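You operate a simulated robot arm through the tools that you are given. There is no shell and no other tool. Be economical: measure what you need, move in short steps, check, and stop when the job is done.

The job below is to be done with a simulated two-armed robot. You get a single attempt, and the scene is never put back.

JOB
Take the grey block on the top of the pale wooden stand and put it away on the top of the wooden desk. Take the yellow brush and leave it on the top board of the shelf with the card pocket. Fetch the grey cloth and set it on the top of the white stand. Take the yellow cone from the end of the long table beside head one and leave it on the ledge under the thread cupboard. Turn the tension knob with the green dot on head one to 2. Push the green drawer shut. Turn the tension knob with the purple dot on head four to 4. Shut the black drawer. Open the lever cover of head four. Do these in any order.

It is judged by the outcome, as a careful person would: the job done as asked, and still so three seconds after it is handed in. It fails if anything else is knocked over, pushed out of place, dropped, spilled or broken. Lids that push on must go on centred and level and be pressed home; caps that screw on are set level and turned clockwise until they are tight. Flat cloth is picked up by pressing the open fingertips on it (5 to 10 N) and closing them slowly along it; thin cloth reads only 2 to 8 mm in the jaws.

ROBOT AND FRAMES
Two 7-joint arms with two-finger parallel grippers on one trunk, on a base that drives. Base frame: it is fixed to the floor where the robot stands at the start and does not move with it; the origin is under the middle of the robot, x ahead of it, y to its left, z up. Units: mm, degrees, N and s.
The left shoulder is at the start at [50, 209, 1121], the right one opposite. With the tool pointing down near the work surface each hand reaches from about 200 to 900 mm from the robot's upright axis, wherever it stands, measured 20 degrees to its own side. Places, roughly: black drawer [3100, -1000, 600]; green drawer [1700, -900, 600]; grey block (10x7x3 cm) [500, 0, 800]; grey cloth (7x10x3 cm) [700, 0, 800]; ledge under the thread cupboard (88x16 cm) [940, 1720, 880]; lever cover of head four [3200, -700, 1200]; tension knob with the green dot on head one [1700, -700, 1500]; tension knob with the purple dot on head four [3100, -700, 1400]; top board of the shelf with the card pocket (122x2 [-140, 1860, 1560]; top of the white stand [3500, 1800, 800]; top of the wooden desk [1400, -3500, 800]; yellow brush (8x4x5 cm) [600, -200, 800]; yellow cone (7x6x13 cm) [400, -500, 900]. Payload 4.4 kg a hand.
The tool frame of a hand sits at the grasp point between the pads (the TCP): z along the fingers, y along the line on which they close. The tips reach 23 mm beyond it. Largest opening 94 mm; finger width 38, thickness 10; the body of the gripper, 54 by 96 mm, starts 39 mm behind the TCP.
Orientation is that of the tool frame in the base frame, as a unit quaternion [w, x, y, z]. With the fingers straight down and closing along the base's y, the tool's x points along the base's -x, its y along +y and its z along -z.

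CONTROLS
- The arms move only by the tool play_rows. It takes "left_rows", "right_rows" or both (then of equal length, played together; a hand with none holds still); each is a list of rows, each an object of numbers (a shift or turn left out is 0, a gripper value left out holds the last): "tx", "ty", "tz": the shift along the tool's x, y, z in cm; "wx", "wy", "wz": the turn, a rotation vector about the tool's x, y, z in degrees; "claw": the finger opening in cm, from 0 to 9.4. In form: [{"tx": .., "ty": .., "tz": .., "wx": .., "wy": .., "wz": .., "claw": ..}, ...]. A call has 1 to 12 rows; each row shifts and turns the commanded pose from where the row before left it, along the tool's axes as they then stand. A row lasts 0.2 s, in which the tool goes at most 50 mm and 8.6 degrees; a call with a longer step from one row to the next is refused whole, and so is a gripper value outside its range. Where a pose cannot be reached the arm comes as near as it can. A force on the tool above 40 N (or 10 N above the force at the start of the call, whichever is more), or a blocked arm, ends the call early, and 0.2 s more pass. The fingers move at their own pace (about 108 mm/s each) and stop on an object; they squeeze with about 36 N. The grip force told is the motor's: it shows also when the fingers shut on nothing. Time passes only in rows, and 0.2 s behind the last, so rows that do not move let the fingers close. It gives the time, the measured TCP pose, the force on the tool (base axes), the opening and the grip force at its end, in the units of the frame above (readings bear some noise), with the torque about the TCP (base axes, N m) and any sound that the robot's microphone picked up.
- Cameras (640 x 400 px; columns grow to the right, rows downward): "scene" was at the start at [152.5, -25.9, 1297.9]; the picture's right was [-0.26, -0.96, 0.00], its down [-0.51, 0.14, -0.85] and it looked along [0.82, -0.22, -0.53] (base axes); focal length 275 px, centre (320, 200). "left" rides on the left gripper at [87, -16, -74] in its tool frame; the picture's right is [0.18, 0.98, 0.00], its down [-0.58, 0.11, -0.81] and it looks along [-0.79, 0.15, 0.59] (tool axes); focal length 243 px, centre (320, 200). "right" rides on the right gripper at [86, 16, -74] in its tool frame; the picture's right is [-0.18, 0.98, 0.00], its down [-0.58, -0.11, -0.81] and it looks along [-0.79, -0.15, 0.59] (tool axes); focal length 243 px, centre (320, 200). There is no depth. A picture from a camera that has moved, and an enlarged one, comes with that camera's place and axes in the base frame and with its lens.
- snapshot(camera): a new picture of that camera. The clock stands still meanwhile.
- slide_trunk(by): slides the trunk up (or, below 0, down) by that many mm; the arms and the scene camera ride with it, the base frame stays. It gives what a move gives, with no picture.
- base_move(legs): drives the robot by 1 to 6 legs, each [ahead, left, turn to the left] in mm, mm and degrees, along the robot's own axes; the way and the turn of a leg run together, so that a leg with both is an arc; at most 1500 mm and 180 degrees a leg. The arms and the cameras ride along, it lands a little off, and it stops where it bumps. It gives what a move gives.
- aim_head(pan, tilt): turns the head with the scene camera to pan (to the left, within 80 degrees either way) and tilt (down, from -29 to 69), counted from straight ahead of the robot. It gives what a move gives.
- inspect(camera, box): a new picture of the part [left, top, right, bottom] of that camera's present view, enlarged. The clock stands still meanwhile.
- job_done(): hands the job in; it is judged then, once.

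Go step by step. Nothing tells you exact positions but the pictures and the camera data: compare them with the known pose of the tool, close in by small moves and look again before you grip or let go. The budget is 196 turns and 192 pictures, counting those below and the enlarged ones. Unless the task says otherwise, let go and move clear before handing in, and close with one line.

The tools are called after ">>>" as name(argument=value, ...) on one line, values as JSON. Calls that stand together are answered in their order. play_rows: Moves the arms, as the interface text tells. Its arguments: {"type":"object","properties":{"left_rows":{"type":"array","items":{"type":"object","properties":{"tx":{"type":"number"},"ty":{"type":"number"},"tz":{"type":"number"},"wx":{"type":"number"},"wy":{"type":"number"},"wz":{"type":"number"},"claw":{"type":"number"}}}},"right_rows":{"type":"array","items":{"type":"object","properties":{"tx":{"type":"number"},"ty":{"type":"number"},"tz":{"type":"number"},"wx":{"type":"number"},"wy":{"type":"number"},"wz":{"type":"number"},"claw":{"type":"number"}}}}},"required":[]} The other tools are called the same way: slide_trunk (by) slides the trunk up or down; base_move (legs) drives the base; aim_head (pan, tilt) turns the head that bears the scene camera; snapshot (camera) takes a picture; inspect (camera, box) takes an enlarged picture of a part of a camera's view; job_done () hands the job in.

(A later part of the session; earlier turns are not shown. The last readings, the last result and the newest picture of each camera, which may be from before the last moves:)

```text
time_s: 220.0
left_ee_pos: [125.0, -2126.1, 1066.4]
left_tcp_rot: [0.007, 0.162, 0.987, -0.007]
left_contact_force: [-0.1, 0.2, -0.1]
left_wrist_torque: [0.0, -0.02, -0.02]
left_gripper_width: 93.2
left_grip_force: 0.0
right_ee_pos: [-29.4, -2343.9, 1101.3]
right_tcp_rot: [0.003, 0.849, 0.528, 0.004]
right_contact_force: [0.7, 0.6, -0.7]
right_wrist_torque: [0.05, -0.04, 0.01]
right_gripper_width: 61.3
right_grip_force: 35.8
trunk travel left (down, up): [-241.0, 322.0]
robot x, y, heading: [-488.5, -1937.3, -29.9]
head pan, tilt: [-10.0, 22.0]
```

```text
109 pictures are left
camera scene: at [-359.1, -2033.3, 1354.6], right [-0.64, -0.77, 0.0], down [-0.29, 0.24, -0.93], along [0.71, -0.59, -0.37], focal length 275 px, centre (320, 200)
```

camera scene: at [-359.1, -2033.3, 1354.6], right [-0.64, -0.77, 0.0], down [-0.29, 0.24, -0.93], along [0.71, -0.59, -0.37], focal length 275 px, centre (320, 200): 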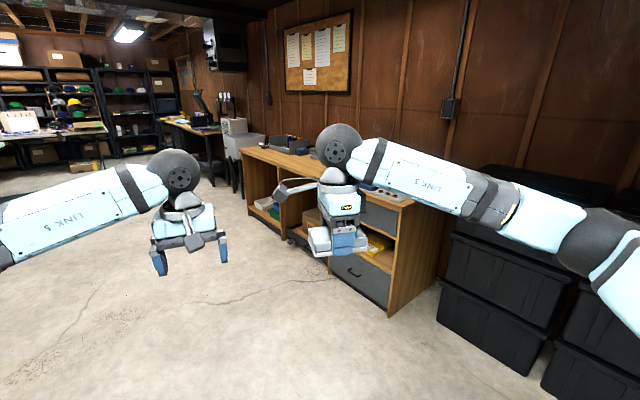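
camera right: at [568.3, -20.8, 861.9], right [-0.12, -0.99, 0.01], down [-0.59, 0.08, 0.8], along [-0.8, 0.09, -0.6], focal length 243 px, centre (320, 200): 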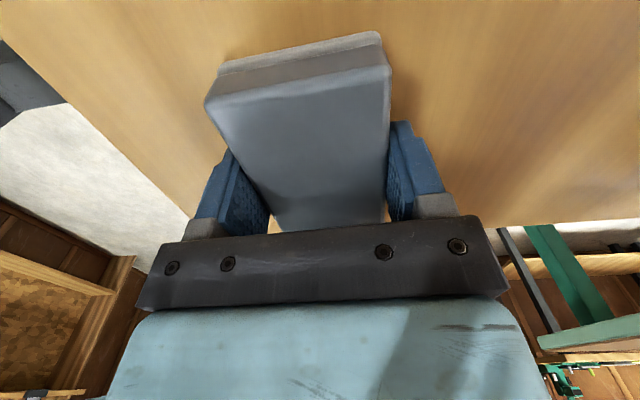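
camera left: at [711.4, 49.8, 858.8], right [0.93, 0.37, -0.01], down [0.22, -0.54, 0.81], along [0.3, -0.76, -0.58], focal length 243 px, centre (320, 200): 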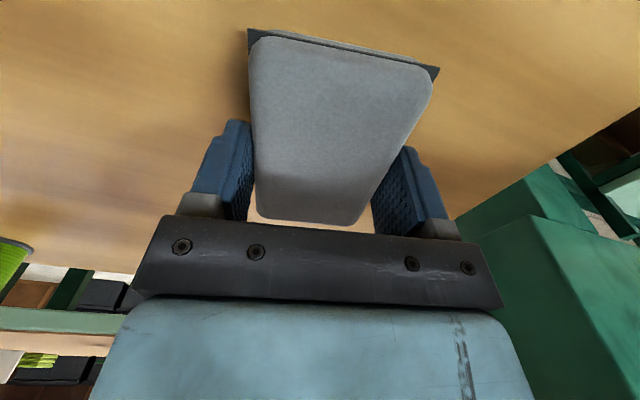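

I head for the front of the desk.

>>> base_move(legs=[[0, 0, 30], [1450, -250, 0], [0, 0, -90]])

>>> aim_head(pan=0, tilt=22)

>>> snapshot(camera="scene")

```text
time_s: 232.6
left_ee_pos: [1090.4, -2831.0, 1066.9]
left_tcp_rot: [0.002, 0.646, 0.763, -0.009]
left_contact_force: [-0.1, -1.1, -0.5]
left_wrist_torque: [-0.01, -0.02, 0.0]
left_gripper_width: 93.0
left_grip_force: 0.1
right_ee_pos: [826.7, -2799.1, 1102.7]
right_tcp_rot: [0.005, 1.0, 0.016, 0.001]
right_contact_force: [-0.3, -1.1, -1.3]
right_wrist_torque: [-0.04, -0.04, 0.0]
right_gripper_width: 61.3
right_grip_force: 35.6
trunk travel left (down, up): [-241.0, 322.0]
robot x, y, heading: [966.2, -2199.2, -91.3]
head pan, tilt: [-10.0, 22.0]
```

```text
time_s: 233.3
left_ee_pos: [1090.2, -2829.7, 1065.8]
left_tcp_rot: [0.003, 0.646, 0.763, -0.01]
left_contact_force: [0.6, 0.5, 0.2]
left_wrist_torque: [0.02, 0.01, 0.0]
left_gripper_width: 92.9
left_grip_force: 0.1
right_ee_pos: [826.1, -2797.4, 1102.0]
right_tcp_rot: [0.006, 1.0, 0.016, 0.001]
right_contact_force: [0.4, -0.1, -0.3]
right_wrist_torque: [-0.02, 0.01, 0.03]
right_gripper_width: 61.4
right_grip_force: 35.9
trunk travel left (down, up): [-241.0, 322.0]
robot x, y, heading: [966.0, -2199.6, -91.4]
head pan, tilt: [0.0, 22.0]
```

```text
108 pictures are left
camera scene: at [961.2, -2364.8, 1354.6], right [-1.0, 0.03, 0.0], down [0.01, 0.37, -0.93], along [-0.03, -0.93, -0.37], focal length 275 px, centre (320, 200)
```

scene: 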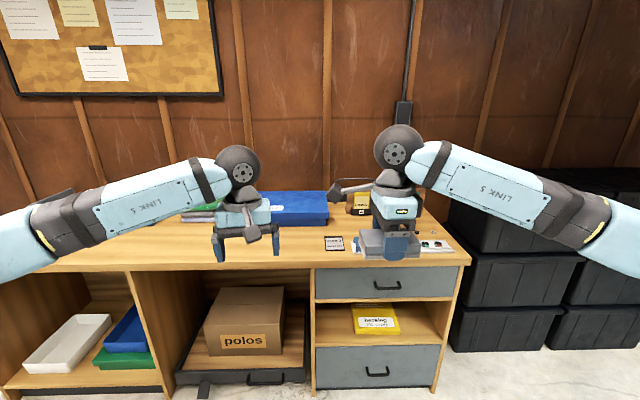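

The desk front is clear between the card and the blue tray. I shift over and forward so the block comes above (1130, -3300).

>>> base_move(legs=[[0, 0, 1.4], [0, 305, 0], [495, 0, 0]])

>>> aim_head(pan=-10, tilt=45)

>>> snapshot(camera="scene")

```text
time_s: 239.5
left_ee_pos: [1415.5, -3325.3, 1065.6]
left_tcp_rot: [0.004, 0.634, 0.773, -0.01]
left_contact_force: [-0.5, -0.3, 0.1]
left_wrist_torque: [0.01, 0.04, 0.03]
left_gripper_width: 93.0
left_grip_force: 0.0
right_ee_pos: [1151.3, -3300.0, 1101.0]
right_tcp_rot: [0.006, 0.999, 0.033, 0.002]
right_contact_force: [1.2, -0.4, -0.7]
right_wrist_torque: [-0.01, 0.01, -0.02]
right_gripper_width: 61.5
right_grip_force: 36.1
trunk travel left (down, up): [-241.0, 322.0]
robot x, y, heading: [1274.4, -2700.8, -89.6]
head pan, tilt: [0.0, 22.0]
```

```text
time_s: 240.3
left_ee_pos: [1415.3, -3324.0, 1066.4]
left_tcp_rot: [0.004, 0.634, 0.773, -0.01]
left_contact_force: [-0.6, 0.0, -0.5]
left_wrist_torque: [0.05, -0.03, 0.02]
left_gripper_width: 92.9
left_grip_force: 0.1
right_ee_pos: [1151.8, -3300.6, 1102.4]
right_tcp_rot: [0.005, 0.999, 0.031, 0.001]
right_contact_force: [-0.3, 0.1, -0.5]
right_wrist_torque: [0.02, -0.01, 0.0]
right_gripper_width: 61.6
right_grip_force: 36.3
trunk travel left (down, up): [-241.0, 322.0]
robot x, y, heading: [1275.8, -2699.6, -89.8]
head pan, tilt: [-10.0, 45.0]
```

```text
107 pictures are left
camera scene: at [1258.6, -2850.8, 1319.3], right [-0.99, 0.17, 0.0], down [0.12, 0.7, -0.71], along [-0.12, -0.7, -0.71], focal length 275 px, centre (320, 200)
```

scene: 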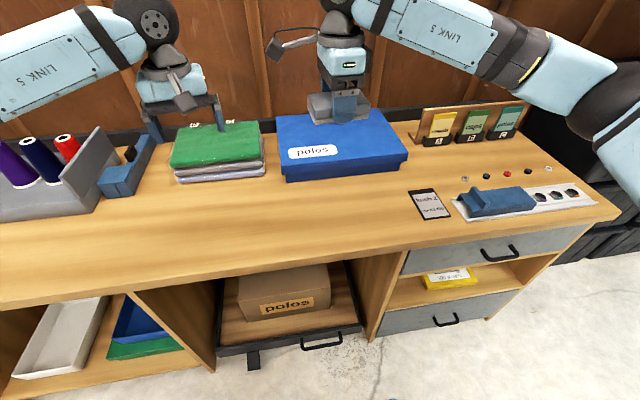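

The spot directly below the block is clear. I raise the left hand, lower the trunk, and check.

>>> play_rows(left_rows=[{"tz": -4}, {"tz": -4}, {"tz": -4}, {}])

>>> slide_trunk(by=-235)

>>> snapshot(camera="scene")

```text
time_s: 241.3
left_ee_pos: [1416.4, -3323.8, 1187.6]
left_tcp_rot: [0.004, 0.634, 0.773, -0.009]
left_contact_force: [0.3, -0.5, 0.2]
left_wrist_torque: [0.02, -0.01, 0.0]
left_gripper_width: 93.1
left_grip_force: 0.1
right_ee_pos: [1151.1, -3300.5, 1101.7]
right_tcp_rot: [0.005, 0.999, 0.033, 0.001]
right_contact_force: [0.8, 0.4, -1.1]
right_wrist_torque: [-0.02, -0.01, 0.01]
right_gripper_width: 61.4
right_grip_force: 36.2
trunk travel left (down, up): [-241.0, 322.0]
robot x, y, heading: [1273.4, -2702.8, -89.6]
head pan, tilt: [-10.0, 45.0]
```

```text
time_s: 243.8
left_ee_pos: [1417.4, -3324.1, 952.2]
left_tcp_rot: [0.004, 0.634, 0.773, -0.008]
left_contact_force: [-0.3, 0.8, -0.1]
left_wrist_torque: [0.03, -0.01, 0.01]
left_gripper_width: 92.8
left_grip_force: 0.1
right_ee_pos: [1151.3, -3300.9, 868.0]
right_tcp_rot: [0.006, 0.999, 0.032, 0.001]
right_contact_force: [0.0, -0.4, -0.9]
right_wrist_torque: [-0.03, 0.0, 0.02]
right_gripper_width: 61.5
right_grip_force: 36.2
trunk travel left (down, up): [-6.0, 557.0]
robot x, y, heading: [1273.2, -2703.5, -89.8]
head pan, tilt: [-10.0, 45.0]
```

```text
106 pictures are left
camera scene: at [1258.6, -2850.6, 1084.3], right [-0.99, 0.17, 0.0], down [0.12, 0.7, -0.71], along [-0.12, -0.7, -0.71], focal length 275 px, centre (320, 200)
```

scene: 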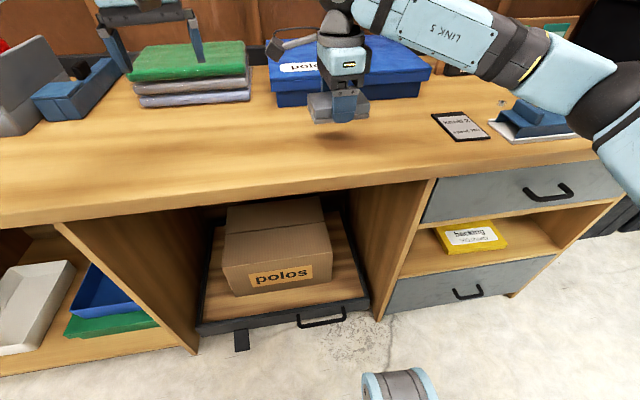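

>>> play_rows(right_rows=[{"tz": 0.8}, {"tz": 0.8}, {"tz": 0.5}, {"tz": 0.3}, {"tz": 0.3}, {"tz": 0.3}, {"tz": 0.3}, {"tz": 0.3}, {"tz": 0.3}, {"tz": 0.3}, {"tz": 0.3}, {"tz": 0.3}])

>>> snapshot(camera="scene")

```text
time_s: 246.4
left_ee_pos: [1416.9, -3323.6, 952.7]
left_tcp_rot: [0.003, 0.634, 0.773, -0.01]
left_contact_force: [0.0, 0.5, 0.4]
left_wrist_torque: [0.0, 0.0, 0.01]
left_gripper_width: 92.9
left_grip_force: 0.0
right_ee_pos: [1152.1, -3300.7, 818.7]
right_tcp_rot: [0.005, 0.999, 0.031, 0.001]
right_contact_force: [0.4, -0.2, -1.2]
right_wrist_torque: [0.0, -0.03, -0.02]
right_gripper_width: 61.3
right_grip_force: 35.8
trunk travel left (down, up): [-6.0, 557.0]
robot x, y, heading: [1274.8, -2706.0, -90.1]
head pan, tilt: [-10.0, 45.0]
```

```text
105 pictures are left
camera scene: at [1258.6, -2850.8, 1084.2], right [-0.99, 0.17, 0.0], down [0.12, 0.7, -0.71], along [-0.12, -0.7, -0.71], focal length 275 px, centre (320, 200)
```

scene: 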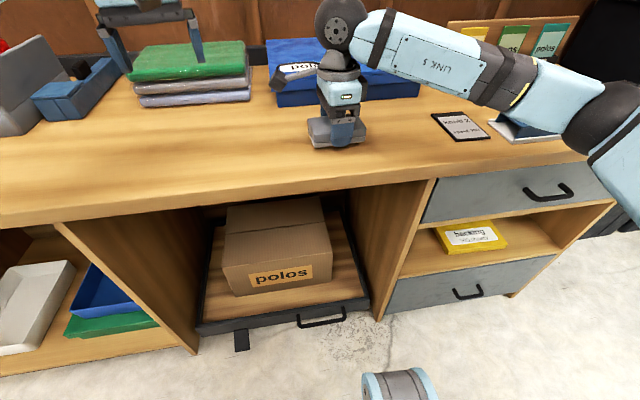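

>>> play_rows(right_rows=[{"tz": 0.3}, {"tz": 0.3}, {"tz": 0.3}, {"tz": 0.3}, {"tz": 0.3}, {"tz": 0.3}, {"tz": 0.3}, {"tz": 0.3}])

>>> inspect(camera="scene", box=[220, 40, 460, 220])

```text
time_s: 248.1
left_ee_pos: [1416.9, -3322.8, 953.5]
left_tcp_rot: [0.003, 0.634, 0.773, -0.01]
left_contact_force: [0.6, -0.4, 0.4]
left_wrist_torque: [-0.02, -0.02, 0.02]
left_gripper_width: 93.0
left_grip_force: 0.0
right_ee_pos: [1151.3, -3301.7, 803.4]
right_tcp_rot: [0.009, 0.999, 0.032, 0.004]
right_contact_force: [-1.2, 4.4, 13.4]
right_wrist_torque: [0.59, 0.36, 0.0]
right_gripper_width: 61.5
right_grip_force: 35.6
trunk travel left (down, up): [-6.0, 557.0]
robot x, y, heading: [1273.8, -2700.1, -89.9]
head pan, tilt: [-10.0, 45.0]
stopped in row 8 (right hand): the force on the tool passed its limit at 42 N (the readings are from after the stop); the commanded pose is now the measured one
```

```text
2.22 times, centred on (340, 130) of scene
camera zoom: at [1258.8, -2849.4, 1084.2], right [-0.99, 0.17, 0.0], down [0.12, 0.7, -0.71], along [-0.12, -0.7, -0.71], focal length 611 px, centre (276, 356)
```

zoom: 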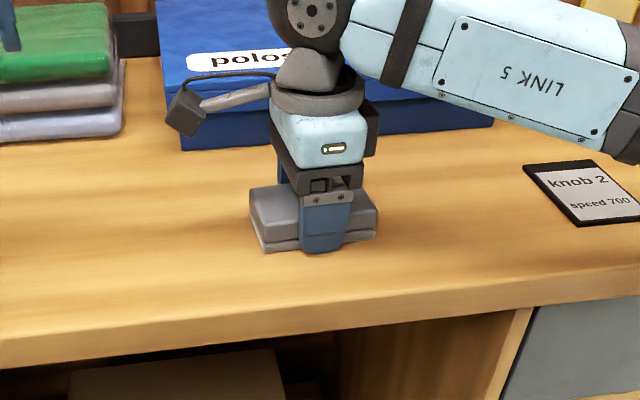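

The block rests on the desk. I open and rise.

>>> play_rows(right_rows=[{"tz": -0.2}, {"claw": 6.8}, {"claw": 7.6, "tz": -0.2}, {"claw": 8.6}, {"claw": 9.3}, {}, {"tz": -1}, {"tz": -3}, {"tz": -4}, {"tz": -4}, {"tz": -4}, {"tz": -4}])

>>> slide_trunk(by=200)

>>> snapshot(camera="scene")

```text
time_s: 250.7
left_ee_pos: [1416.4, -3324.4, 952.6]
left_tcp_rot: [0.004, 0.634, 0.773, -0.009]
left_contact_force: [0.5, -0.6, 0.2]
left_wrist_torque: [-0.02, -0.04, 0.01]
left_gripper_width: 93.1
left_grip_force: 0.0
right_ee_pos: [1149.6, -3298.1, 1006.0]
right_tcp_rot: [0.006, 0.999, 0.032, 0.002]
right_contact_force: [-0.1, -0.2, 0.2]
right_wrist_torque: [-0.06, -0.01, 0.0]
right_gripper_width: 93.2
right_grip_force: 0.1
trunk travel left (down, up): [-6.0, 557.0]
robot x, y, heading: [1273.2, -2701.4, -89.7]
head pan, tilt: [-10.0, 45.0]
```

```text
time_s: 252.8
left_ee_pos: [1417.1, -3324.5, 1152.4]
left_tcp_rot: [0.004, 0.634, 0.773, -0.009]
left_contact_force: [0.2, 0.4, 0.0]
left_wrist_torque: [-0.01, 0.0, 0.02]
left_gripper_width: 92.9
left_grip_force: 0.1
right_ee_pos: [1151.4, -3299.4, 1205.2]
right_tcp_rot: [0.009, 0.999, 0.031, 0.003]
right_contact_force: [-1.3, -0.8, -0.3]
right_wrist_torque: [0.0, -0.03, 0.02]
right_gripper_width: 92.9
right_grip_force: 0.1
trunk travel left (down, up): [-206.0, 357.0]
robot x, y, heading: [1273.0, -2704.2, -89.8]
head pan, tilt: [-10.0, 45.0]
```

```text
103 pictures are left
camera scene: at [1258.6, -2851.0, 1284.1], right [-0.99, 0.17, 0.0], down [0.12, 0.7, -0.71], along [-0.12, -0.7, -0.71], focal length 275 px, centre (320, 200)
```

scene: 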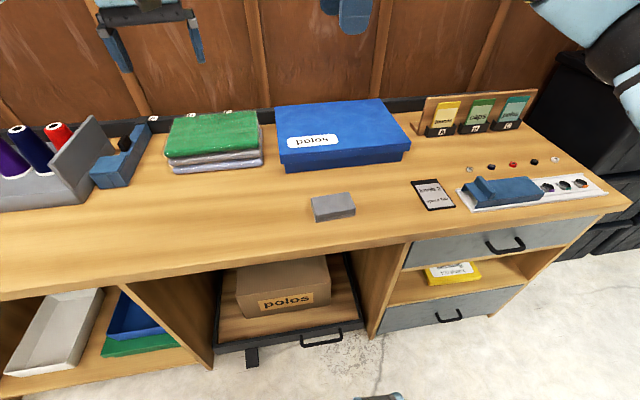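

The block is put away. I restore the right wrist, back off, and turn to face the machine heads.

>>> base_move(legs=[[-700, 0, 0], [0, 0, 180]])

>>> play_rows(right_rows=[{"wz": -7.9}, {"wz": -7.9}, {"wz": -7.9}, {"wz": -7.9}, {"wz": -7.9}, {"wz": -7.9}, {"wz": -7.9}, {"wz": -7.9}, {"wz": -7.9}, {"wz": -7.9}, {"wz": -7.9}], left_rows=[{"wz": 5.3}, {"wz": 5.3}, {}, {}, {}, {}, {}, {}, {}, {}, {}])

>>> aim_head(pan=0, tilt=12)

>>> snapshot(camera="scene")

>>> aim_head(pan=-45, tilt=15)

>>> snapshot(camera="scene")

```text
time_s: 264.1
left_ee_pos: [1090.6, -1392.1, 1153.3]
left_tcp_rot: [-0.01, 0.789, -0.615, -0.004]
left_contact_force: [-0.1, -0.4, -0.2]
left_wrist_torque: [0.04, -0.03, 0.01]
left_gripper_width: 92.9
left_grip_force: 0.1
right_ee_pos: [1358.7, -1403.5, 1205.3]
right_tcp_rot: [-0.003, -0.057, 0.998, 0.008]
right_contact_force: [0.4, 0.2, 0.3]
right_wrist_torque: [0.02, 0.02, 0.01]
right_gripper_width: 93.1
right_grip_force: 0.0
trunk travel left (down, up): [-206.0, 357.0]
robot x, y, heading: [1261.1, -2006.6, 92.9]
head pan, tilt: [-10.0, 45.0]
```

```text
time_s: 266.5
left_ee_pos: [1090.4, -1391.1, 1152.5]
left_tcp_rot: [-0.01, 0.729, -0.685, -0.005]
left_contact_force: [-0.6, -0.1, 1.1]
left_wrist_torque: [0.01, -0.01, 0.0]
left_gripper_width: 92.9
left_grip_force: 0.1
right_ee_pos: [1358.5, -1403.0, 1206.5]
right_tcp_rot: [-0.002, 0.729, -0.684, -0.007]
right_contact_force: [-1.0, 0.7, 0.0]
right_wrist_torque: [0.02, 0.01, -0.03]
right_gripper_width: 93.0
right_grip_force: 0.0
trunk travel left (down, up): [-206.0, 357.0]
robot x, y, heading: [1265.5, -2009.8, 93.0]
head pan, tilt: [-10.0, 45.0]
```

```text
time_s: 267.5
left_ee_pos: [1091.6, -1391.8, 1152.5]
left_tcp_rot: [-0.01, 0.729, -0.685, -0.004]
left_contact_force: [-0.3, -0.4, -1.4]
left_wrist_torque: [0.01, -0.03, 0.03]
left_gripper_width: 93.1
left_grip_force: 0.1
right_ee_pos: [1358.7, -1404.3, 1206.0]
right_tcp_rot: [-0.004, 0.728, -0.686, -0.008]
right_contact_force: [0.5, -0.7, -0.2]
right_wrist_torque: [0.04, -0.02, 0.0]
right_gripper_width: 92.9
right_grip_force: 0.0
trunk travel left (down, up): [-206.0, 357.0]
robot x, y, heading: [1269.2, -2009.5, 93.0]
head pan, tilt: [0.0, 12.0]
```

```text
102 pictures are left
camera scene: at [1256.2, -1848.9, 1335.8], right [1.0, 0.06, 0.0], down [0.01, -0.21, -0.98], along [-0.05, 0.98, -0.21], focal length 275 px, centre (320, 200)
```

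scene: 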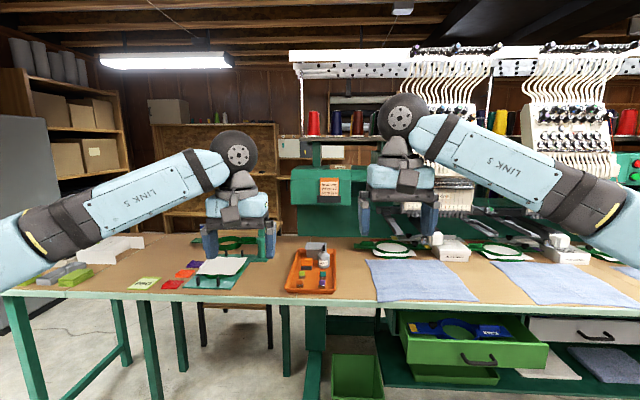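

```text
time_s: 268.6
left_ee_pos: [1091.7, -1390.4, 1152.3]
left_tcp_rot: [-0.009, 0.729, -0.684, -0.004]
left_contact_force: [-0.3, 0.4, 0.4]
left_wrist_torque: [0.02, -0.01, -0.03]
left_gripper_width: 93.0
left_grip_force: 0.1
right_ee_pos: [1358.1, -1404.1, 1205.5]
right_tcp_rot: [-0.003, 0.727, -0.686, -0.008]
right_contact_force: [0.2, -0.6, 0.3]
right_wrist_torque: [0.03, 0.01, 0.04]
right_gripper_width: 93.1
right_grip_force: 0.0
trunk travel left (down, up): [-206.0, 357.0]
robot x, y, heading: [1263.4, -2005.1, 93.2]
head pan, tilt: [-45.0, 15.0]
```

```text
101 pictures are left
camera scene: at [1323.6, -1872.3, 1331.0], right [0.75, -0.67, 0.0], down [-0.17, -0.19, -0.97], along [0.64, 0.72, -0.26], focal length 275 px, centre (320, 200)
```

scene: 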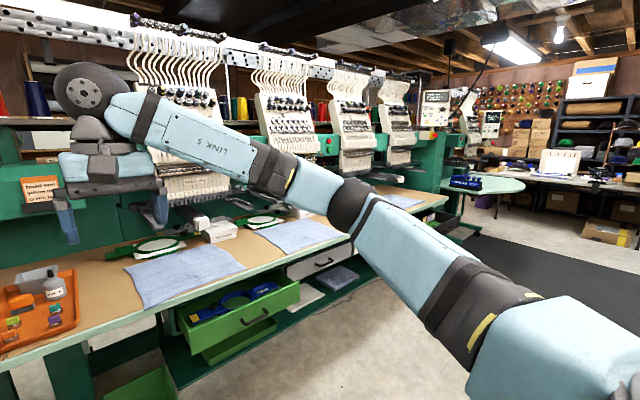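

The machine has four heads and the open green drawer is near x = 1770, z = 560. I position so the right hand can come down in front of it.

>>> base_move(legs=[[0, 0, -3], [0, -400, 0], [250, 0, 0]])

>>> aim_head(pan=0, tilt=40)

>>> slide_trunk(by=-200)

>>> snapshot(camera="scene")

```text
time_s: 274.5
left_ee_pos: [1523.0, -1133.1, 1152.1]
left_tcp_rot: [-0.009, 0.711, -0.703, -0.004]
left_contact_force: [-0.3, -0.7, -0.2]
left_wrist_torque: [-0.02, -0.01, -0.02]
left_gripper_width: 93.0
left_grip_force: 0.0
right_ee_pos: [1787.4, -1157.1, 1205.8]
right_tcp_rot: [-0.003, 0.711, -0.703, -0.006]
right_contact_force: [-1.0, 1.6, -0.5]
right_wrist_torque: [0.0, -0.02, -0.03]
right_gripper_width: 93.2
right_grip_force: 0.1
trunk travel left (down, up): [-206.0, 357.0]
robot x, y, heading: [1667.7, -1754.5, 90.2]
head pan, tilt: [-45.0, 15.0]
```

```text
time_s: 275.6
left_ee_pos: [1522.0, -1132.6, 1153.6]
left_tcp_rot: [-0.009, 0.711, -0.703, -0.004]
left_contact_force: [0.2, -0.7, 0.7]
left_wrist_torque: [0.01, 0.0, 0.0]
left_gripper_width: 93.2
left_grip_force: 0.0
right_ee_pos: [1789.0, -1157.0, 1205.9]
right_tcp_rot: [-0.003, 0.711, -0.703, -0.008]
right_contact_force: [0.2, 0.1, 0.4]
right_wrist_torque: [0.03, -0.02, -0.03]
right_gripper_width: 93.0
right_grip_force: 0.1
trunk travel left (down, up): [-206.0, 357.0]
robot x, y, heading: [1666.1, -1757.6, 90.2]
head pan, tilt: [0.0, 40.0]
```

```text
time_s: 277.8
left_ee_pos: [1521.4, -1131.9, 952.8]
left_tcp_rot: [-0.01, 0.711, -0.703, -0.005]
left_contact_force: [0.5, -0.9, 0.0]
left_wrist_torque: [-0.02, 0.0, 0.02]
left_gripper_width: 92.9
left_grip_force: 0.0
right_ee_pos: [1789.2, -1158.4, 1006.5]
right_tcp_rot: [-0.003, 0.71, -0.704, -0.007]
right_contact_force: [0.4, -0.4, 0.2]
right_wrist_torque: [0.01, 0.03, 0.0]
right_gripper_width: 93.1
right_grip_force: 0.0
trunk travel left (down, up): [-6.0, 557.0]
robot x, y, heading: [1667.3, -1760.8, 90.5]
head pan, tilt: [0.0, 40.0]
```

```text
100 pictures are left
camera scene: at [1663.4, -1605.5, 1091.6], right [1.0, 0.01, 0.0], down [0.0, -0.64, -0.77], along [0.0, 0.77, -0.64], focal length 275 px, centre (320, 200)
```

scene: 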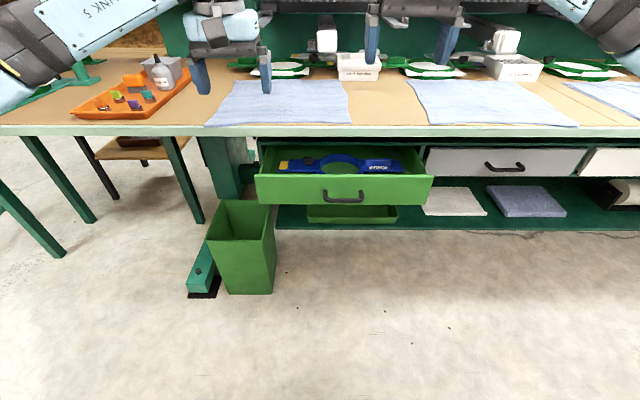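

The drawer front is at about y -1083, z 640–725, with its handle centred at x = 1720. I close the right hand, tilt it forward, and line it up.

>>> play_rows(right_rows=[{"ty": 3.4, "claw": 0}, {"ty": 3.5}, {"wy": -7.5}, {"wy": -7.5}, {"wy": -7.5}, {"wy": -7.5}, {"wy": -7.5}, {"wy": -7.5}, {"wy": -7.5}, {"wy": -7.5}])

>>> play_rows(right_rows=[{"tx": 3.46, "tz": 2}, {"tx": 3.46, "tz": 2}, {"tx": 3.46, "tz": 2}, {"tx": 3.46, "tz": 2}, {"tx": 3.46, "tz": 2}, {"tx": 3.46, "tz": 2}, {"tx": 3.46, "tz": 2}, {"tx": 2.6, "tz": 1.5}, {}])

>>> snapshot(camera="scene")

```text
time_s: 280.0
left_ee_pos: [1521.4, -1133.1, 952.5]
left_tcp_rot: [-0.008, 0.712, -0.703, -0.004]
left_contact_force: [0.4, 0.3, 0.2]
left_wrist_torque: [-0.01, 0.03, 0.02]
left_gripper_width: 92.7
left_grip_force: 0.1
right_ee_pos: [1717.7, -1157.1, 1005.8]
right_tcp_rot: [-0.355, 0.612, -0.607, -0.362]
right_contact_force: [0.7, -0.2, -0.1]
right_wrist_torque: [0.02, -0.01, 0.01]
right_gripper_width: 0.1
right_grip_force: 36.3
trunk travel left (down, up): [-6.0, 557.0]
robot x, y, heading: [1664.7, -1753.0, 90.4]
head pan, tilt: [0.0, 40.0]
```

```text
time_s: 282.0
left_ee_pos: [1522.3, -1131.1, 953.5]
left_tcp_rot: [-0.01, 0.712, -0.702, -0.004]
left_contact_force: [-0.4, 0.3, -0.4]
left_wrist_torque: [0.0, 0.06, 0.0]
left_gripper_width: 93.1
left_grip_force: 0.1
right_ee_pos: [1717.3, -1151.9, 697.4]
right_tcp_rot: [-0.355, 0.611, -0.608, -0.361]
right_contact_force: [0.3, 0.0, 0.6]
right_wrist_torque: [-0.01, -0.03, 0.0]
right_gripper_width: 0.1
right_grip_force: 35.8
trunk travel left (down, up): [-6.0, 557.0]
robot x, y, heading: [1662.4, -1750.2, 90.5]
head pan, tilt: [0.0, 40.0]
```

```text
99 pictures are left
camera scene: at [1663.4, -1605.3, 1091.5], right [1.0, 0.01, 0.0], down [0.0, -0.64, -0.77], along [0.0, 0.77, -0.64], focal length 275 px, centre (320, 200)
```

scene: 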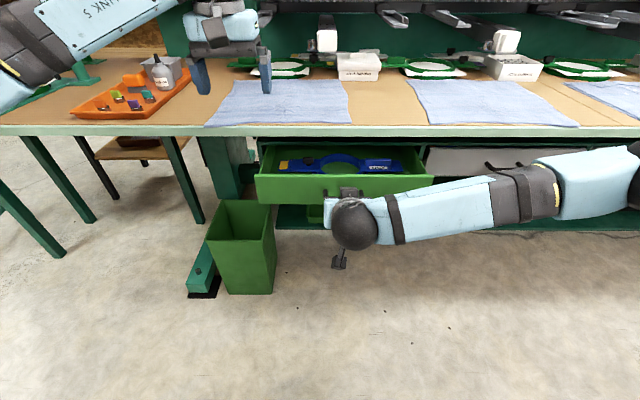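

The reach is good. I push the drawer in slowly.

>>> play_rows(right_rows=[{"tz": 1.3, "tx": -0.75}, {"tz": 1.3, "tx": -0.75}, {"tz": 0.87, "tx": -0.5}, {"tz": 0.87, "tx": -0.5}, {"tz": 0.87, "tx": -0.5}, {"tz": 0.87, "tx": -0.5}, {"tz": 0.87, "tx": -0.5}, {"tz": 0.87, "tx": -0.5}, {"tz": 0.87, "tx": -0.5}])

>>> snapshot(camera="scene")

```text
time_s: 284.0
left_ee_pos: [1521.6, -1132.6, 952.6]
left_tcp_rot: [-0.009, 0.711, -0.703, -0.005]
left_contact_force: [0.5, -0.1, 0.6]
left_wrist_torque: [0.01, 0.0, 0.0]
left_gripper_width: 93.0
left_grip_force: 0.0
right_ee_pos: [1716.1, -1052.2, 698.5]
right_tcp_rot: [-0.355, 0.611, -0.608, -0.361]
right_contact_force: [0.2, 0.4, 0.0]
right_wrist_torque: [0.0, -0.01, 0.01]
right_gripper_width: 0.2
right_grip_force: 35.4
trunk travel left (down, up): [-6.0, 557.0]
robot x, y, heading: [1668.7, -1752.4, 90.3]
head pan, tilt: [0.0, 40.0]
```

```text
98 pictures are left
camera scene: at [1663.4, -1605.3, 1091.5], right [1.0, 0.01, 0.0], down [0.0, -0.64, -0.77], along [0.0, 0.77, -0.64], focal length 275 px, centre (320, 200)
```

scene: 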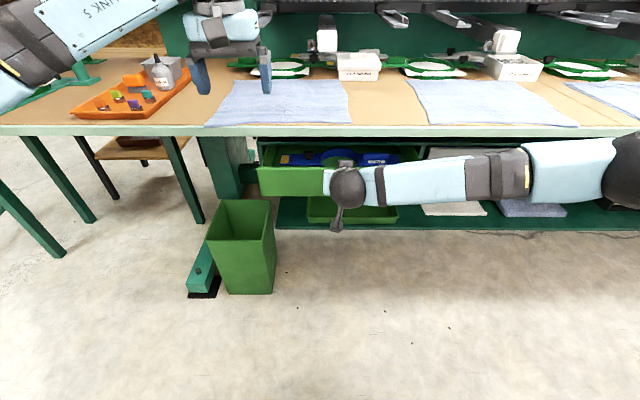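

>>> play_rows(right_rows=[{"tz": 0.87, "tx": -0.5}, {"tz": 0.87, "tx": -0.5}, {"tz": 0.87, "tx": -0.5}, {"tz": 0.87, "tx": -0.5}, {"tz": 0.87, "tx": -0.5}, {"tz": 0.87, "tx": -0.5}, {"tz": 0.87, "tx": -0.5}, {"tz": 0.87, "tx": -0.5}])

>>> snapshot(camera="scene")

```text
time_s: 285.8
left_ee_pos: [1521.6, -1131.9, 952.1]
left_tcp_rot: [-0.009, 0.712, -0.703, -0.005]
left_contact_force: [0.5, 0.0, 0.4]
left_wrist_torque: [-0.01, -0.01, 0.01]
left_gripper_width: 93.0
left_grip_force: 0.2
right_ee_pos: [1714.8, -974.1, 698.2]
right_tcp_rot: [-0.354, 0.612, -0.607, -0.362]
right_contact_force: [0.1, -0.3, -0.8]
right_wrist_torque: [0.01, -0.01, 0.04]
right_gripper_width: 0.1
right_grip_force: 35.9
trunk travel left (down, up): [-6.0, 557.0]
robot x, y, heading: [1669.8, -1753.4, 90.2]
head pan, tilt: [0.0, 40.0]
```

```text
97 pictures are left
camera scene: at [1663.3, -1605.2, 1091.5], right [1.0, 0.01, 0.0], down [0.0, -0.64, -0.77], along [0.0, 0.77, -0.64], focal length 275 px, centre (320, 200)
```

scene: 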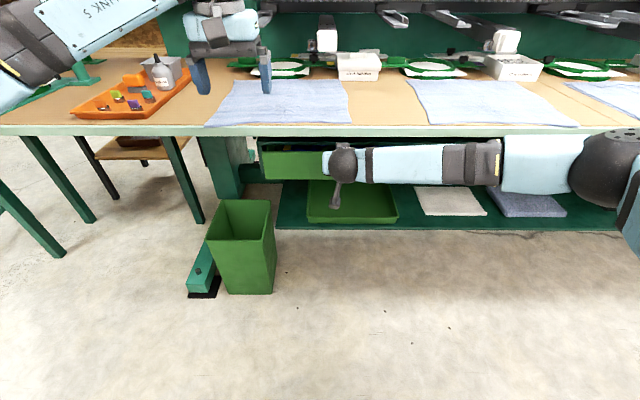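

>>> play_rows(right_rows=[{"tz": 0.43, "tx": -0.25}, {"tz": 0.43, "tx": -0.25}, {"tz": 0.43, "tx": -0.25}, {"tz": 0.43, "tx": -0.25}, {"tz": 0.43, "tx": -0.25}, {"tz": 0.43, "tx": -0.25}])

>>> inspect(camera="scene", box=[220, 100, 620, 240])

```text
time_s: 287.2
left_ee_pos: [1524.2, -1133.5, 954.5]
left_tcp_rot: [-0.01, 0.71, -0.704, -0.005]
left_contact_force: [0.5, 0.0, 0.0]
left_wrist_torque: [0.02, -0.01, -0.03]
left_gripper_width: 93.0
left_grip_force: 0.0
right_ee_pos: [1714.8, -949.4, 697.6]
right_tcp_rot: [-0.353, 0.613, -0.608, -0.361]
right_contact_force: [2.7, -13.3, 5.0]
right_wrist_torque: [0.18, -0.02, -0.1]
right_gripper_width: 0.2
right_grip_force: 36.1
trunk travel left (down, up): [-6.0, 557.0]
robot x, y, heading: [1662.8, -1755.0, 90.1]
head pan, tilt: [0.0, 40.0]
stopped in row 6 (right hand): the force on the tool passed its limit at 48 N (the readings are from after the stop); the commanded pose is now the measured one
```

```text
1.60 times, centred on (420, 170) of scene
camera zoom: at [1663.9, -1607.4, 1091.8], right [1.0, 0.0, 0.0], down [0.0, -0.64, -0.77], along [0.0, 0.77, -0.64], focal length 440 px, centre (160, 248)
```

zoom: 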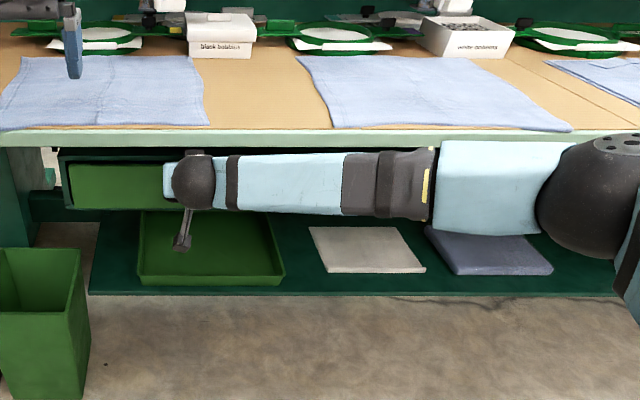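

Firm stop at 48 N, so it should be shut. I pull back and check.

>>> play_rows(right_rows=[{"tz": -2.6, "tx": 1.5}, {"tz": -4.0, "tx": 2.3}, {"tz": -4.0, "tx": 2.3}, {"tz": -4.0, "tx": 2.3}, {"tz": -4.0, "tx": 2.3}, {"tz": -4.0, "tx": 2.3}])

>>> snapshot(camera="scene")

```text
time_s: 288.6
left_ee_pos: [1522.0, -1132.6, 953.1]
left_tcp_rot: [-0.009, 0.711, -0.703, -0.003]
left_contact_force: [0.7, 0.1, 0.4]
left_wrist_torque: [-0.01, 0.0, 0.04]
left_gripper_width: 93.0
left_grip_force: 0.0
right_ee_pos: [1719.0, -1209.0, 693.6]
right_tcp_rot: [-0.353, 0.613, -0.608, -0.361]
right_contact_force: [-0.3, 1.2, 0.1]
right_wrist_torque: [0.04, 0.01, -0.01]
right_gripper_width: 0.1
right_grip_force: 36.4
trunk travel left (down, up): [-6.0, 557.0]
robot x, y, heading: [1665.4, -1755.0, 90.1]
head pan, tilt: [0.0, 40.0]
```

```text
95 pictures are left
camera scene: at [1663.6, -1606.1, 1091.5], right [1.0, 0.0, 0.0], down [0.0, -0.64, -0.77], along [0.0, 0.77, -0.64], focal length 275 px, centre (320, 200)
```

scene: 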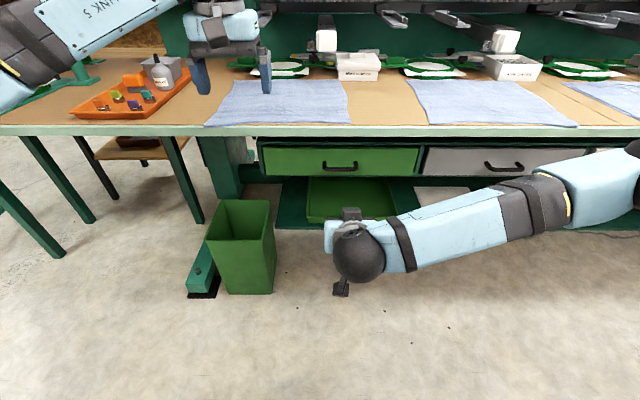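

The green drawer is flush. With the same arm pose I move along toward the black drawer, looking first.

>>> aim_head(pan=-50, tilt=22)

>>> snapshot(camera="scene")

```text
time_s: 289.8
left_ee_pos: [1522.6, -1132.3, 951.6]
left_tcp_rot: [-0.009, 0.711, -0.703, -0.005]
left_contact_force: [0.0, -0.1, 0.4]
left_wrist_torque: [0.01, 0.01, 0.02]
left_gripper_width: 92.9
left_grip_force: 0.0
right_ee_pos: [1718.5, -1209.0, 693.1]
right_tcp_rot: [-0.352, 0.614, -0.608, -0.36]
right_contact_force: [0.1, -0.5, 0.1]
right_wrist_torque: [0.01, 0.02, -0.02]
right_gripper_width: 0.1
right_grip_force: 35.7
trunk travel left (down, up): [-6.0, 557.0]
robot x, y, heading: [1665.1, -1757.3, 90.1]
head pan, tilt: [-50.0, 22.0]
```

```text
94 pictures are left
camera scene: at [1734.9, -1630.9, 1119.6], right [0.65, -0.76, 0.0], down [-0.29, -0.24, -0.93], along [0.71, 0.6, -0.37], focal length 275 px, centre (320, 200)
```

scene: 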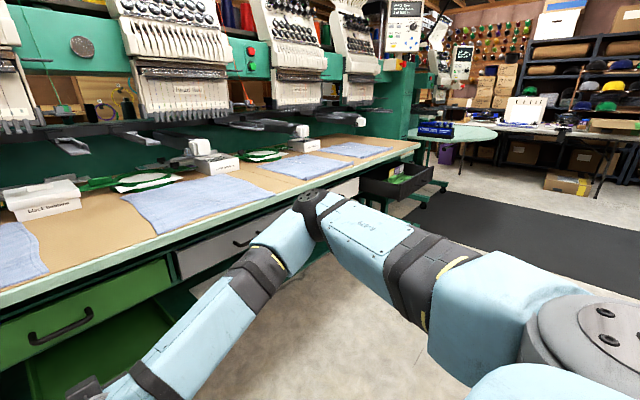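

>>> base_move(legs=[[0, -1250, 0]])

>>> aim_head(pan=0, tilt=40)

>>> snapshot(camera="scene")

```text
time_s: 301.0
left_ee_pos: [2777.0, -1123.8, 953.3]
left_tcp_rot: [-0.009, 0.714, -0.7, -0.004]
left_contact_force: [0.0, -0.7, -0.3]
left_wrist_torque: [0.0, 0.03, -0.06]
left_gripper_width: 92.9
left_grip_force: 0.1
right_ee_pos: [2972.2, -1199.5, 693.0]
right_tcp_rot: [-0.352, 0.615, -0.605, -0.362]
right_contact_force: [0.3, 0.0, -0.5]
right_wrist_torque: [-0.03, -0.02, 0.0]
right_gripper_width: 0.0
right_grip_force: 36.2
trunk travel left (down, up): [-6.0, 557.0]
robot x, y, heading: [2924.1, -1746.5, 91.0]
head pan, tilt: [-50.0, 22.0]
```

```text
time_s: 302.2
left_ee_pos: [2777.2, -1123.6, 952.5]
left_tcp_rot: [-0.009, 0.714, -0.7, -0.005]
left_contact_force: [0.1, -0.4, 0.5]
left_wrist_torque: [-0.02, -0.01, 0.03]
left_gripper_width: 93.3
left_grip_force: 0.0
right_ee_pos: [2973.3, -1199.3, 693.2]
right_tcp_rot: [-0.352, 0.615, -0.606, -0.362]
right_contact_force: [-0.3, -0.6, 0.7]
right_wrist_torque: [0.05, -0.01, -0.02]
right_gripper_width: 0.0
right_grip_force: 35.6
trunk travel left (down, up): [-6.0, 557.0]
robot x, y, heading: [2927.0, -1742.4, 90.4]
head pan, tilt: [0.0, 40.0]
```

```text
93 pictures are left
camera scene: at [2921.7, -1596.3, 1091.5], right [1.0, 0.01, 0.0], down [0.01, -0.64, -0.77], along [-0.01, 0.77, -0.64], focal length 275 px, centre (320, 200)
```

scene: 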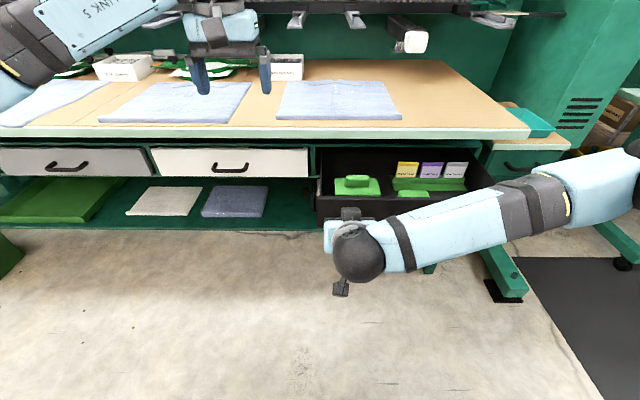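

The black drawer's front is near y -1136 and its centre near x 3116. I back off a little and strafe to its centre.

>>> base_move(legs=[[-60, 0, 0], [0, -143, 0]])

>>> snapshot(camera="scene")

```text
time_s: 304.7
left_ee_pos: [2919.3, -1184.7, 951.9]
left_tcp_rot: [-0.009, 0.714, -0.7, -0.004]
left_contact_force: [0.1, 0.0, -0.2]
left_wrist_torque: [-0.02, -0.02, -0.03]
left_gripper_width: 93.3
left_grip_force: 0.1
right_ee_pos: [3116.6, -1258.6, 693.0]
right_tcp_rot: [-0.352, 0.615, -0.606, -0.361]
right_contact_force: [-0.5, 0.0, 0.6]
right_wrist_torque: [-0.02, -0.01, -0.01]
right_gripper_width: 0.0
right_grip_force: 36.3
trunk travel left (down, up): [-6.0, 557.0]
robot x, y, heading: [3068.8, -1803.9, 90.7]
head pan, tilt: [0.0, 40.0]
```

```text
92 pictures are left
camera scene: at [3064.9, -1657.0, 1091.5], right [1.0, 0.01, 0.0], down [0.01, -0.64, -0.77], along [-0.01, 0.77, -0.64], focal length 275 px, centre (320, 200)
```

scene: 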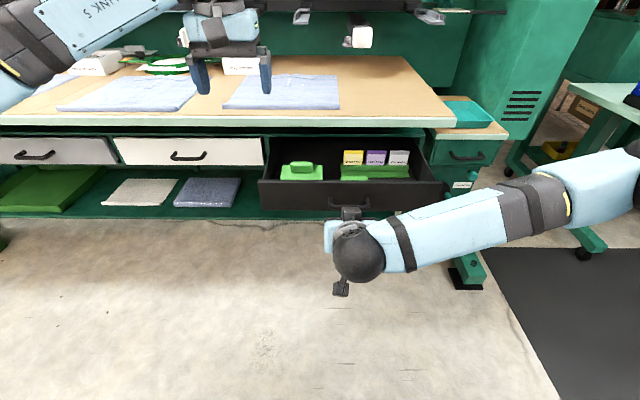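

Well centred on the handle. I move the base in slightly and push with the arm.

>>> base_move(legs=[[50, 0, 0]])

>>> play_rows(right_rows=[{"tz": 1.3, "tx": -0.75}, {"tz": 1.3, "tx": -0.75}, {"tz": 1.3, "tx": -0.75}, {"tz": 1.3, "tx": -0.75}, {"tz": 1.3, "tx": -0.75}, {"tz": 1.3, "tx": -0.75}, {"tz": 1.3, "tx": -0.75}, {"tz": 1.3, "tx": -0.75}, {"tz": 1.3, "tx": -0.75}, {"tz": 1.3, "tx": -0.75}, {"tz": 1.3, "tx": -0.75}, {"tz": 1.3, "tx": -0.75}])

>>> snapshot(camera="scene")

```text
time_s: 305.6
left_ee_pos: [2918.9, -1136.1, 951.6]
left_tcp_rot: [-0.008, 0.714, -0.7, -0.004]
left_contact_force: [-0.3, -0.7, 0.0]
left_wrist_torque: [-0.01, 0.0, 0.01]
left_gripper_width: 92.8
left_grip_force: 0.1
right_ee_pos: [3115.0, -1210.2, 692.7]
right_tcp_rot: [-0.351, 0.617, -0.605, -0.361]
right_contact_force: [0.3, -0.7, 0.5]
right_wrist_torque: [0.0, -0.01, -0.03]
right_gripper_width: 0.0
right_grip_force: 36.3
trunk travel left (down, up): [-6.0, 557.0]
robot x, y, heading: [3069.7, -1758.4, 90.7]
head pan, tilt: [0.0, 40.0]
```

```text
time_s: 308.2
left_ee_pos: [2919.0, -1135.3, 952.7]
left_tcp_rot: [-0.01, 0.714, -0.7, -0.005]
left_contact_force: [0.4, 0.7, -0.1]
left_wrist_torque: [0.0, 0.01, 0.0]
left_gripper_width: 93.0
left_grip_force: 0.0
right_ee_pos: [3110.5, -1028.5, 696.1]
right_tcp_rot: [-0.351, 0.616, -0.605, -0.362]
right_contact_force: [-0.3, 0.1, 0.0]
right_wrist_torque: [-0.01, 0.02, -0.01]
right_gripper_width: 0.2
right_grip_force: 35.9
trunk travel left (down, up): [-6.0, 557.0]
robot x, y, heading: [3068.9, -1761.1, 90.5]
head pan, tilt: [0.0, 40.0]
```

```text
91 pictures are left
camera scene: at [3064.1, -1607.7, 1091.5], right [1.0, 0.01, 0.0], down [0.01, -0.64, -0.77], along [-0.01, 0.77, -0.64], focal length 275 px, centre (320, 200)
```

scene: 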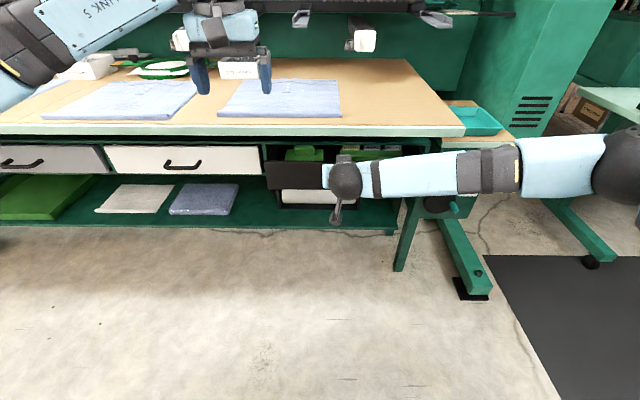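

>>> play_rows(right_rows=[{"tz": 0.87, "tx": -0.5}, {"tz": 0.87, "tx": -0.5}, {"tz": 0.87, "tx": -0.5}, {"tz": 0.87, "tx": -0.5}, {"tz": 0.87, "tx": -0.5}, {"tz": 0.43, "tx": -0.25}, {"tz": 0.43, "tx": -0.25}, {"tz": 0.43, "tx": -0.25}, {"tz": 0.43, "tx": -0.25}, {"tz": 0.43, "tx": -0.25}, {"tz": 0.43, "tx": -0.25}, {"tz": 0.43, "tx": -0.25}])

>>> snapshot(camera="scene")

```text
time_s: 310.8
left_ee_pos: [2918.6, -1136.2, 953.9]
left_tcp_rot: [-0.01, 0.714, -0.7, -0.005]
left_contact_force: [0.8, 0.1, 0.4]
left_wrist_torque: [0.0, -0.02, -0.03]
left_gripper_width: 93.1
left_grip_force: 0.0
right_ee_pos: [3107.7, -950.9, 694.5]
right_tcp_rot: [-0.349, 0.618, -0.604, -0.361]
right_contact_force: [2.6, -14.7, 6.2]
right_wrist_torque: [0.25, 0.06, -0.09]
right_gripper_width: 0.0
right_grip_force: 35.7
trunk travel left (down, up): [-6.0, 557.0]
robot x, y, heading: [3068.5, -1758.5, 90.7]
head pan, tilt: [0.0, 40.0]
stopped in row 12 (right hand): the force on the tool passed its limit at 43 N (the readings are from after the stop); the commanded pose is now the measured one
```

```text
90 pictures are left
camera scene: at [3064.5, -1610.0, 1091.9], right [1.0, 0.01, 0.0], down [0.01, -0.64, -0.77], along [-0.01, 0.77, -0.64], focal length 275 px, centre (320, 200)
```

scene: 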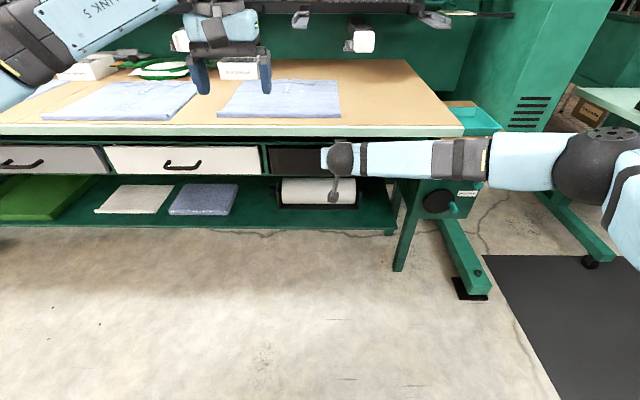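

The black drawer is at its stop too. I pull back, raise up, and look at head four.

>>> play_rows(right_rows=[{"tz": -2.6, "tx": 1.5}, {"tz": -4.0, "tx": 2.3}, {"tz": -4.0, "tx": 2.3}, {"tz": -4.0, "tx": 2.3}, {"tz": -4.0, "tx": 2.3}, {"tz": -4.0, "tx": 2.3}])

>>> inspect(camera="scene", box=[80, 100, 480, 240])

>>> slide_trunk(by=350)

>>> aim_head(pan=0, tilt=10)

>>> snapshot(camera="scene")

```text
time_s: 312.2
left_ee_pos: [2919.0, -1136.3, 953.2]
left_tcp_rot: [-0.009, 0.714, -0.701, -0.004]
left_contact_force: [0.2, 0.4, 0.9]
left_wrist_torque: [0.01, 0.0, 0.04]
left_gripper_width: 93.0
left_grip_force: 0.2
right_ee_pos: [3111.6, -1209.5, 691.9]
right_tcp_rot: [-0.349, 0.618, -0.605, -0.36]
right_contact_force: [0.4, -1.2, -0.9]
right_wrist_torque: [0.02, -0.02, 0.0]
right_gripper_width: 0.0
right_grip_force: 36.2
trunk travel left (down, up): [-6.0, 557.0]
robot x, y, heading: [3068.7, -1758.9, 90.5]
head pan, tilt: [0.0, 40.0]
```

```text
1.60 times, centred on (280, 170) of scene
camera zoom: at [3064.3, -1608.6, 1091.4], right [1.0, 0.01, 0.0], down [0.01, -0.64, -0.77], along [-0.01, 0.77, -0.64], focal length 440 px, centre (384, 248)
```

zoom: 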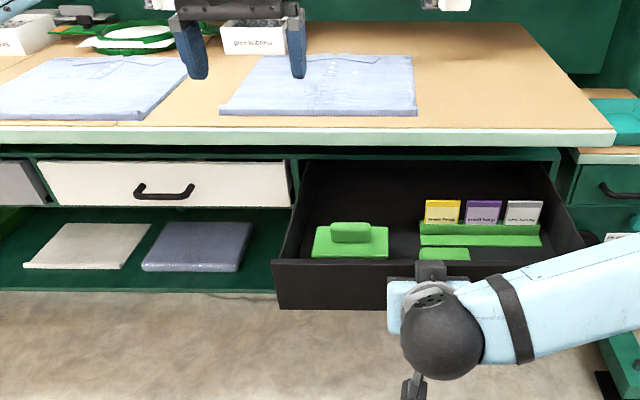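

```text
time_s: 315.7
left_ee_pos: [2919.5, -1136.5, 1302.1]
left_tcp_rot: [-0.009, 0.714, -0.7, -0.004]
left_contact_force: [0.2, 0.5, 0.0]
left_wrist_torque: [0.04, 0.01, -0.01]
left_gripper_width: 93.1
left_grip_force: 0.0
right_ee_pos: [3111.7, -1208.5, 1041.7]
right_tcp_rot: [-0.35, 0.617, -0.605, -0.361]
right_contact_force: [-0.7, 0.2, -0.4]
right_wrist_torque: [0.02, -0.03, 0.0]
right_gripper_width: 0.0
right_grip_force: 36.3
trunk travel left (down, up): [-356.0, 207.0]
robot x, y, heading: [3068.8, -1758.2, 90.9]
head pan, tilt: [0.0, 40.0]
```

```text
time_s: 316.6
left_ee_pos: [2919.6, -1135.3, 1302.5]
left_tcp_rot: [-0.009, 0.714, -0.7, -0.004]
left_contact_force: [0.6, -0.4, -0.1]
left_wrist_torque: [-0.02, 0.0, -0.01]
left_gripper_width: 92.9
left_grip_force: 0.1
right_ee_pos: [3111.0, -1208.7, 1041.3]
right_tcp_rot: [-0.35, 0.617, -0.606, -0.36]
right_contact_force: [-0.4, -0.1, 0.2]
right_wrist_torque: [-0.04, 0.01, 0.02]
right_gripper_width: 0.0
right_grip_force: 35.7
trunk travel left (down, up): [-356.0, 207.0]
robot x, y, heading: [3069.2, -1760.7, 90.6]
head pan, tilt: [0.0, 10.0]
```

```text
88 pictures are left
camera scene: at [3064.3, -1600.4, 1489.1], right [1.0, 0.01, 0.0], down [0.0, -0.17, -0.98], along [-0.01, 0.98, -0.17], focal length 275 px, centre (320, 200)
```

scene: 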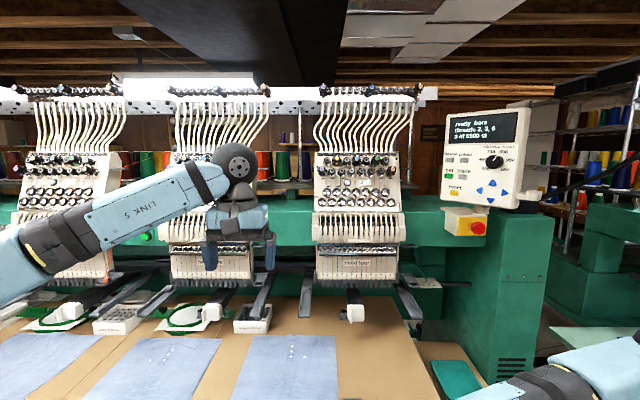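

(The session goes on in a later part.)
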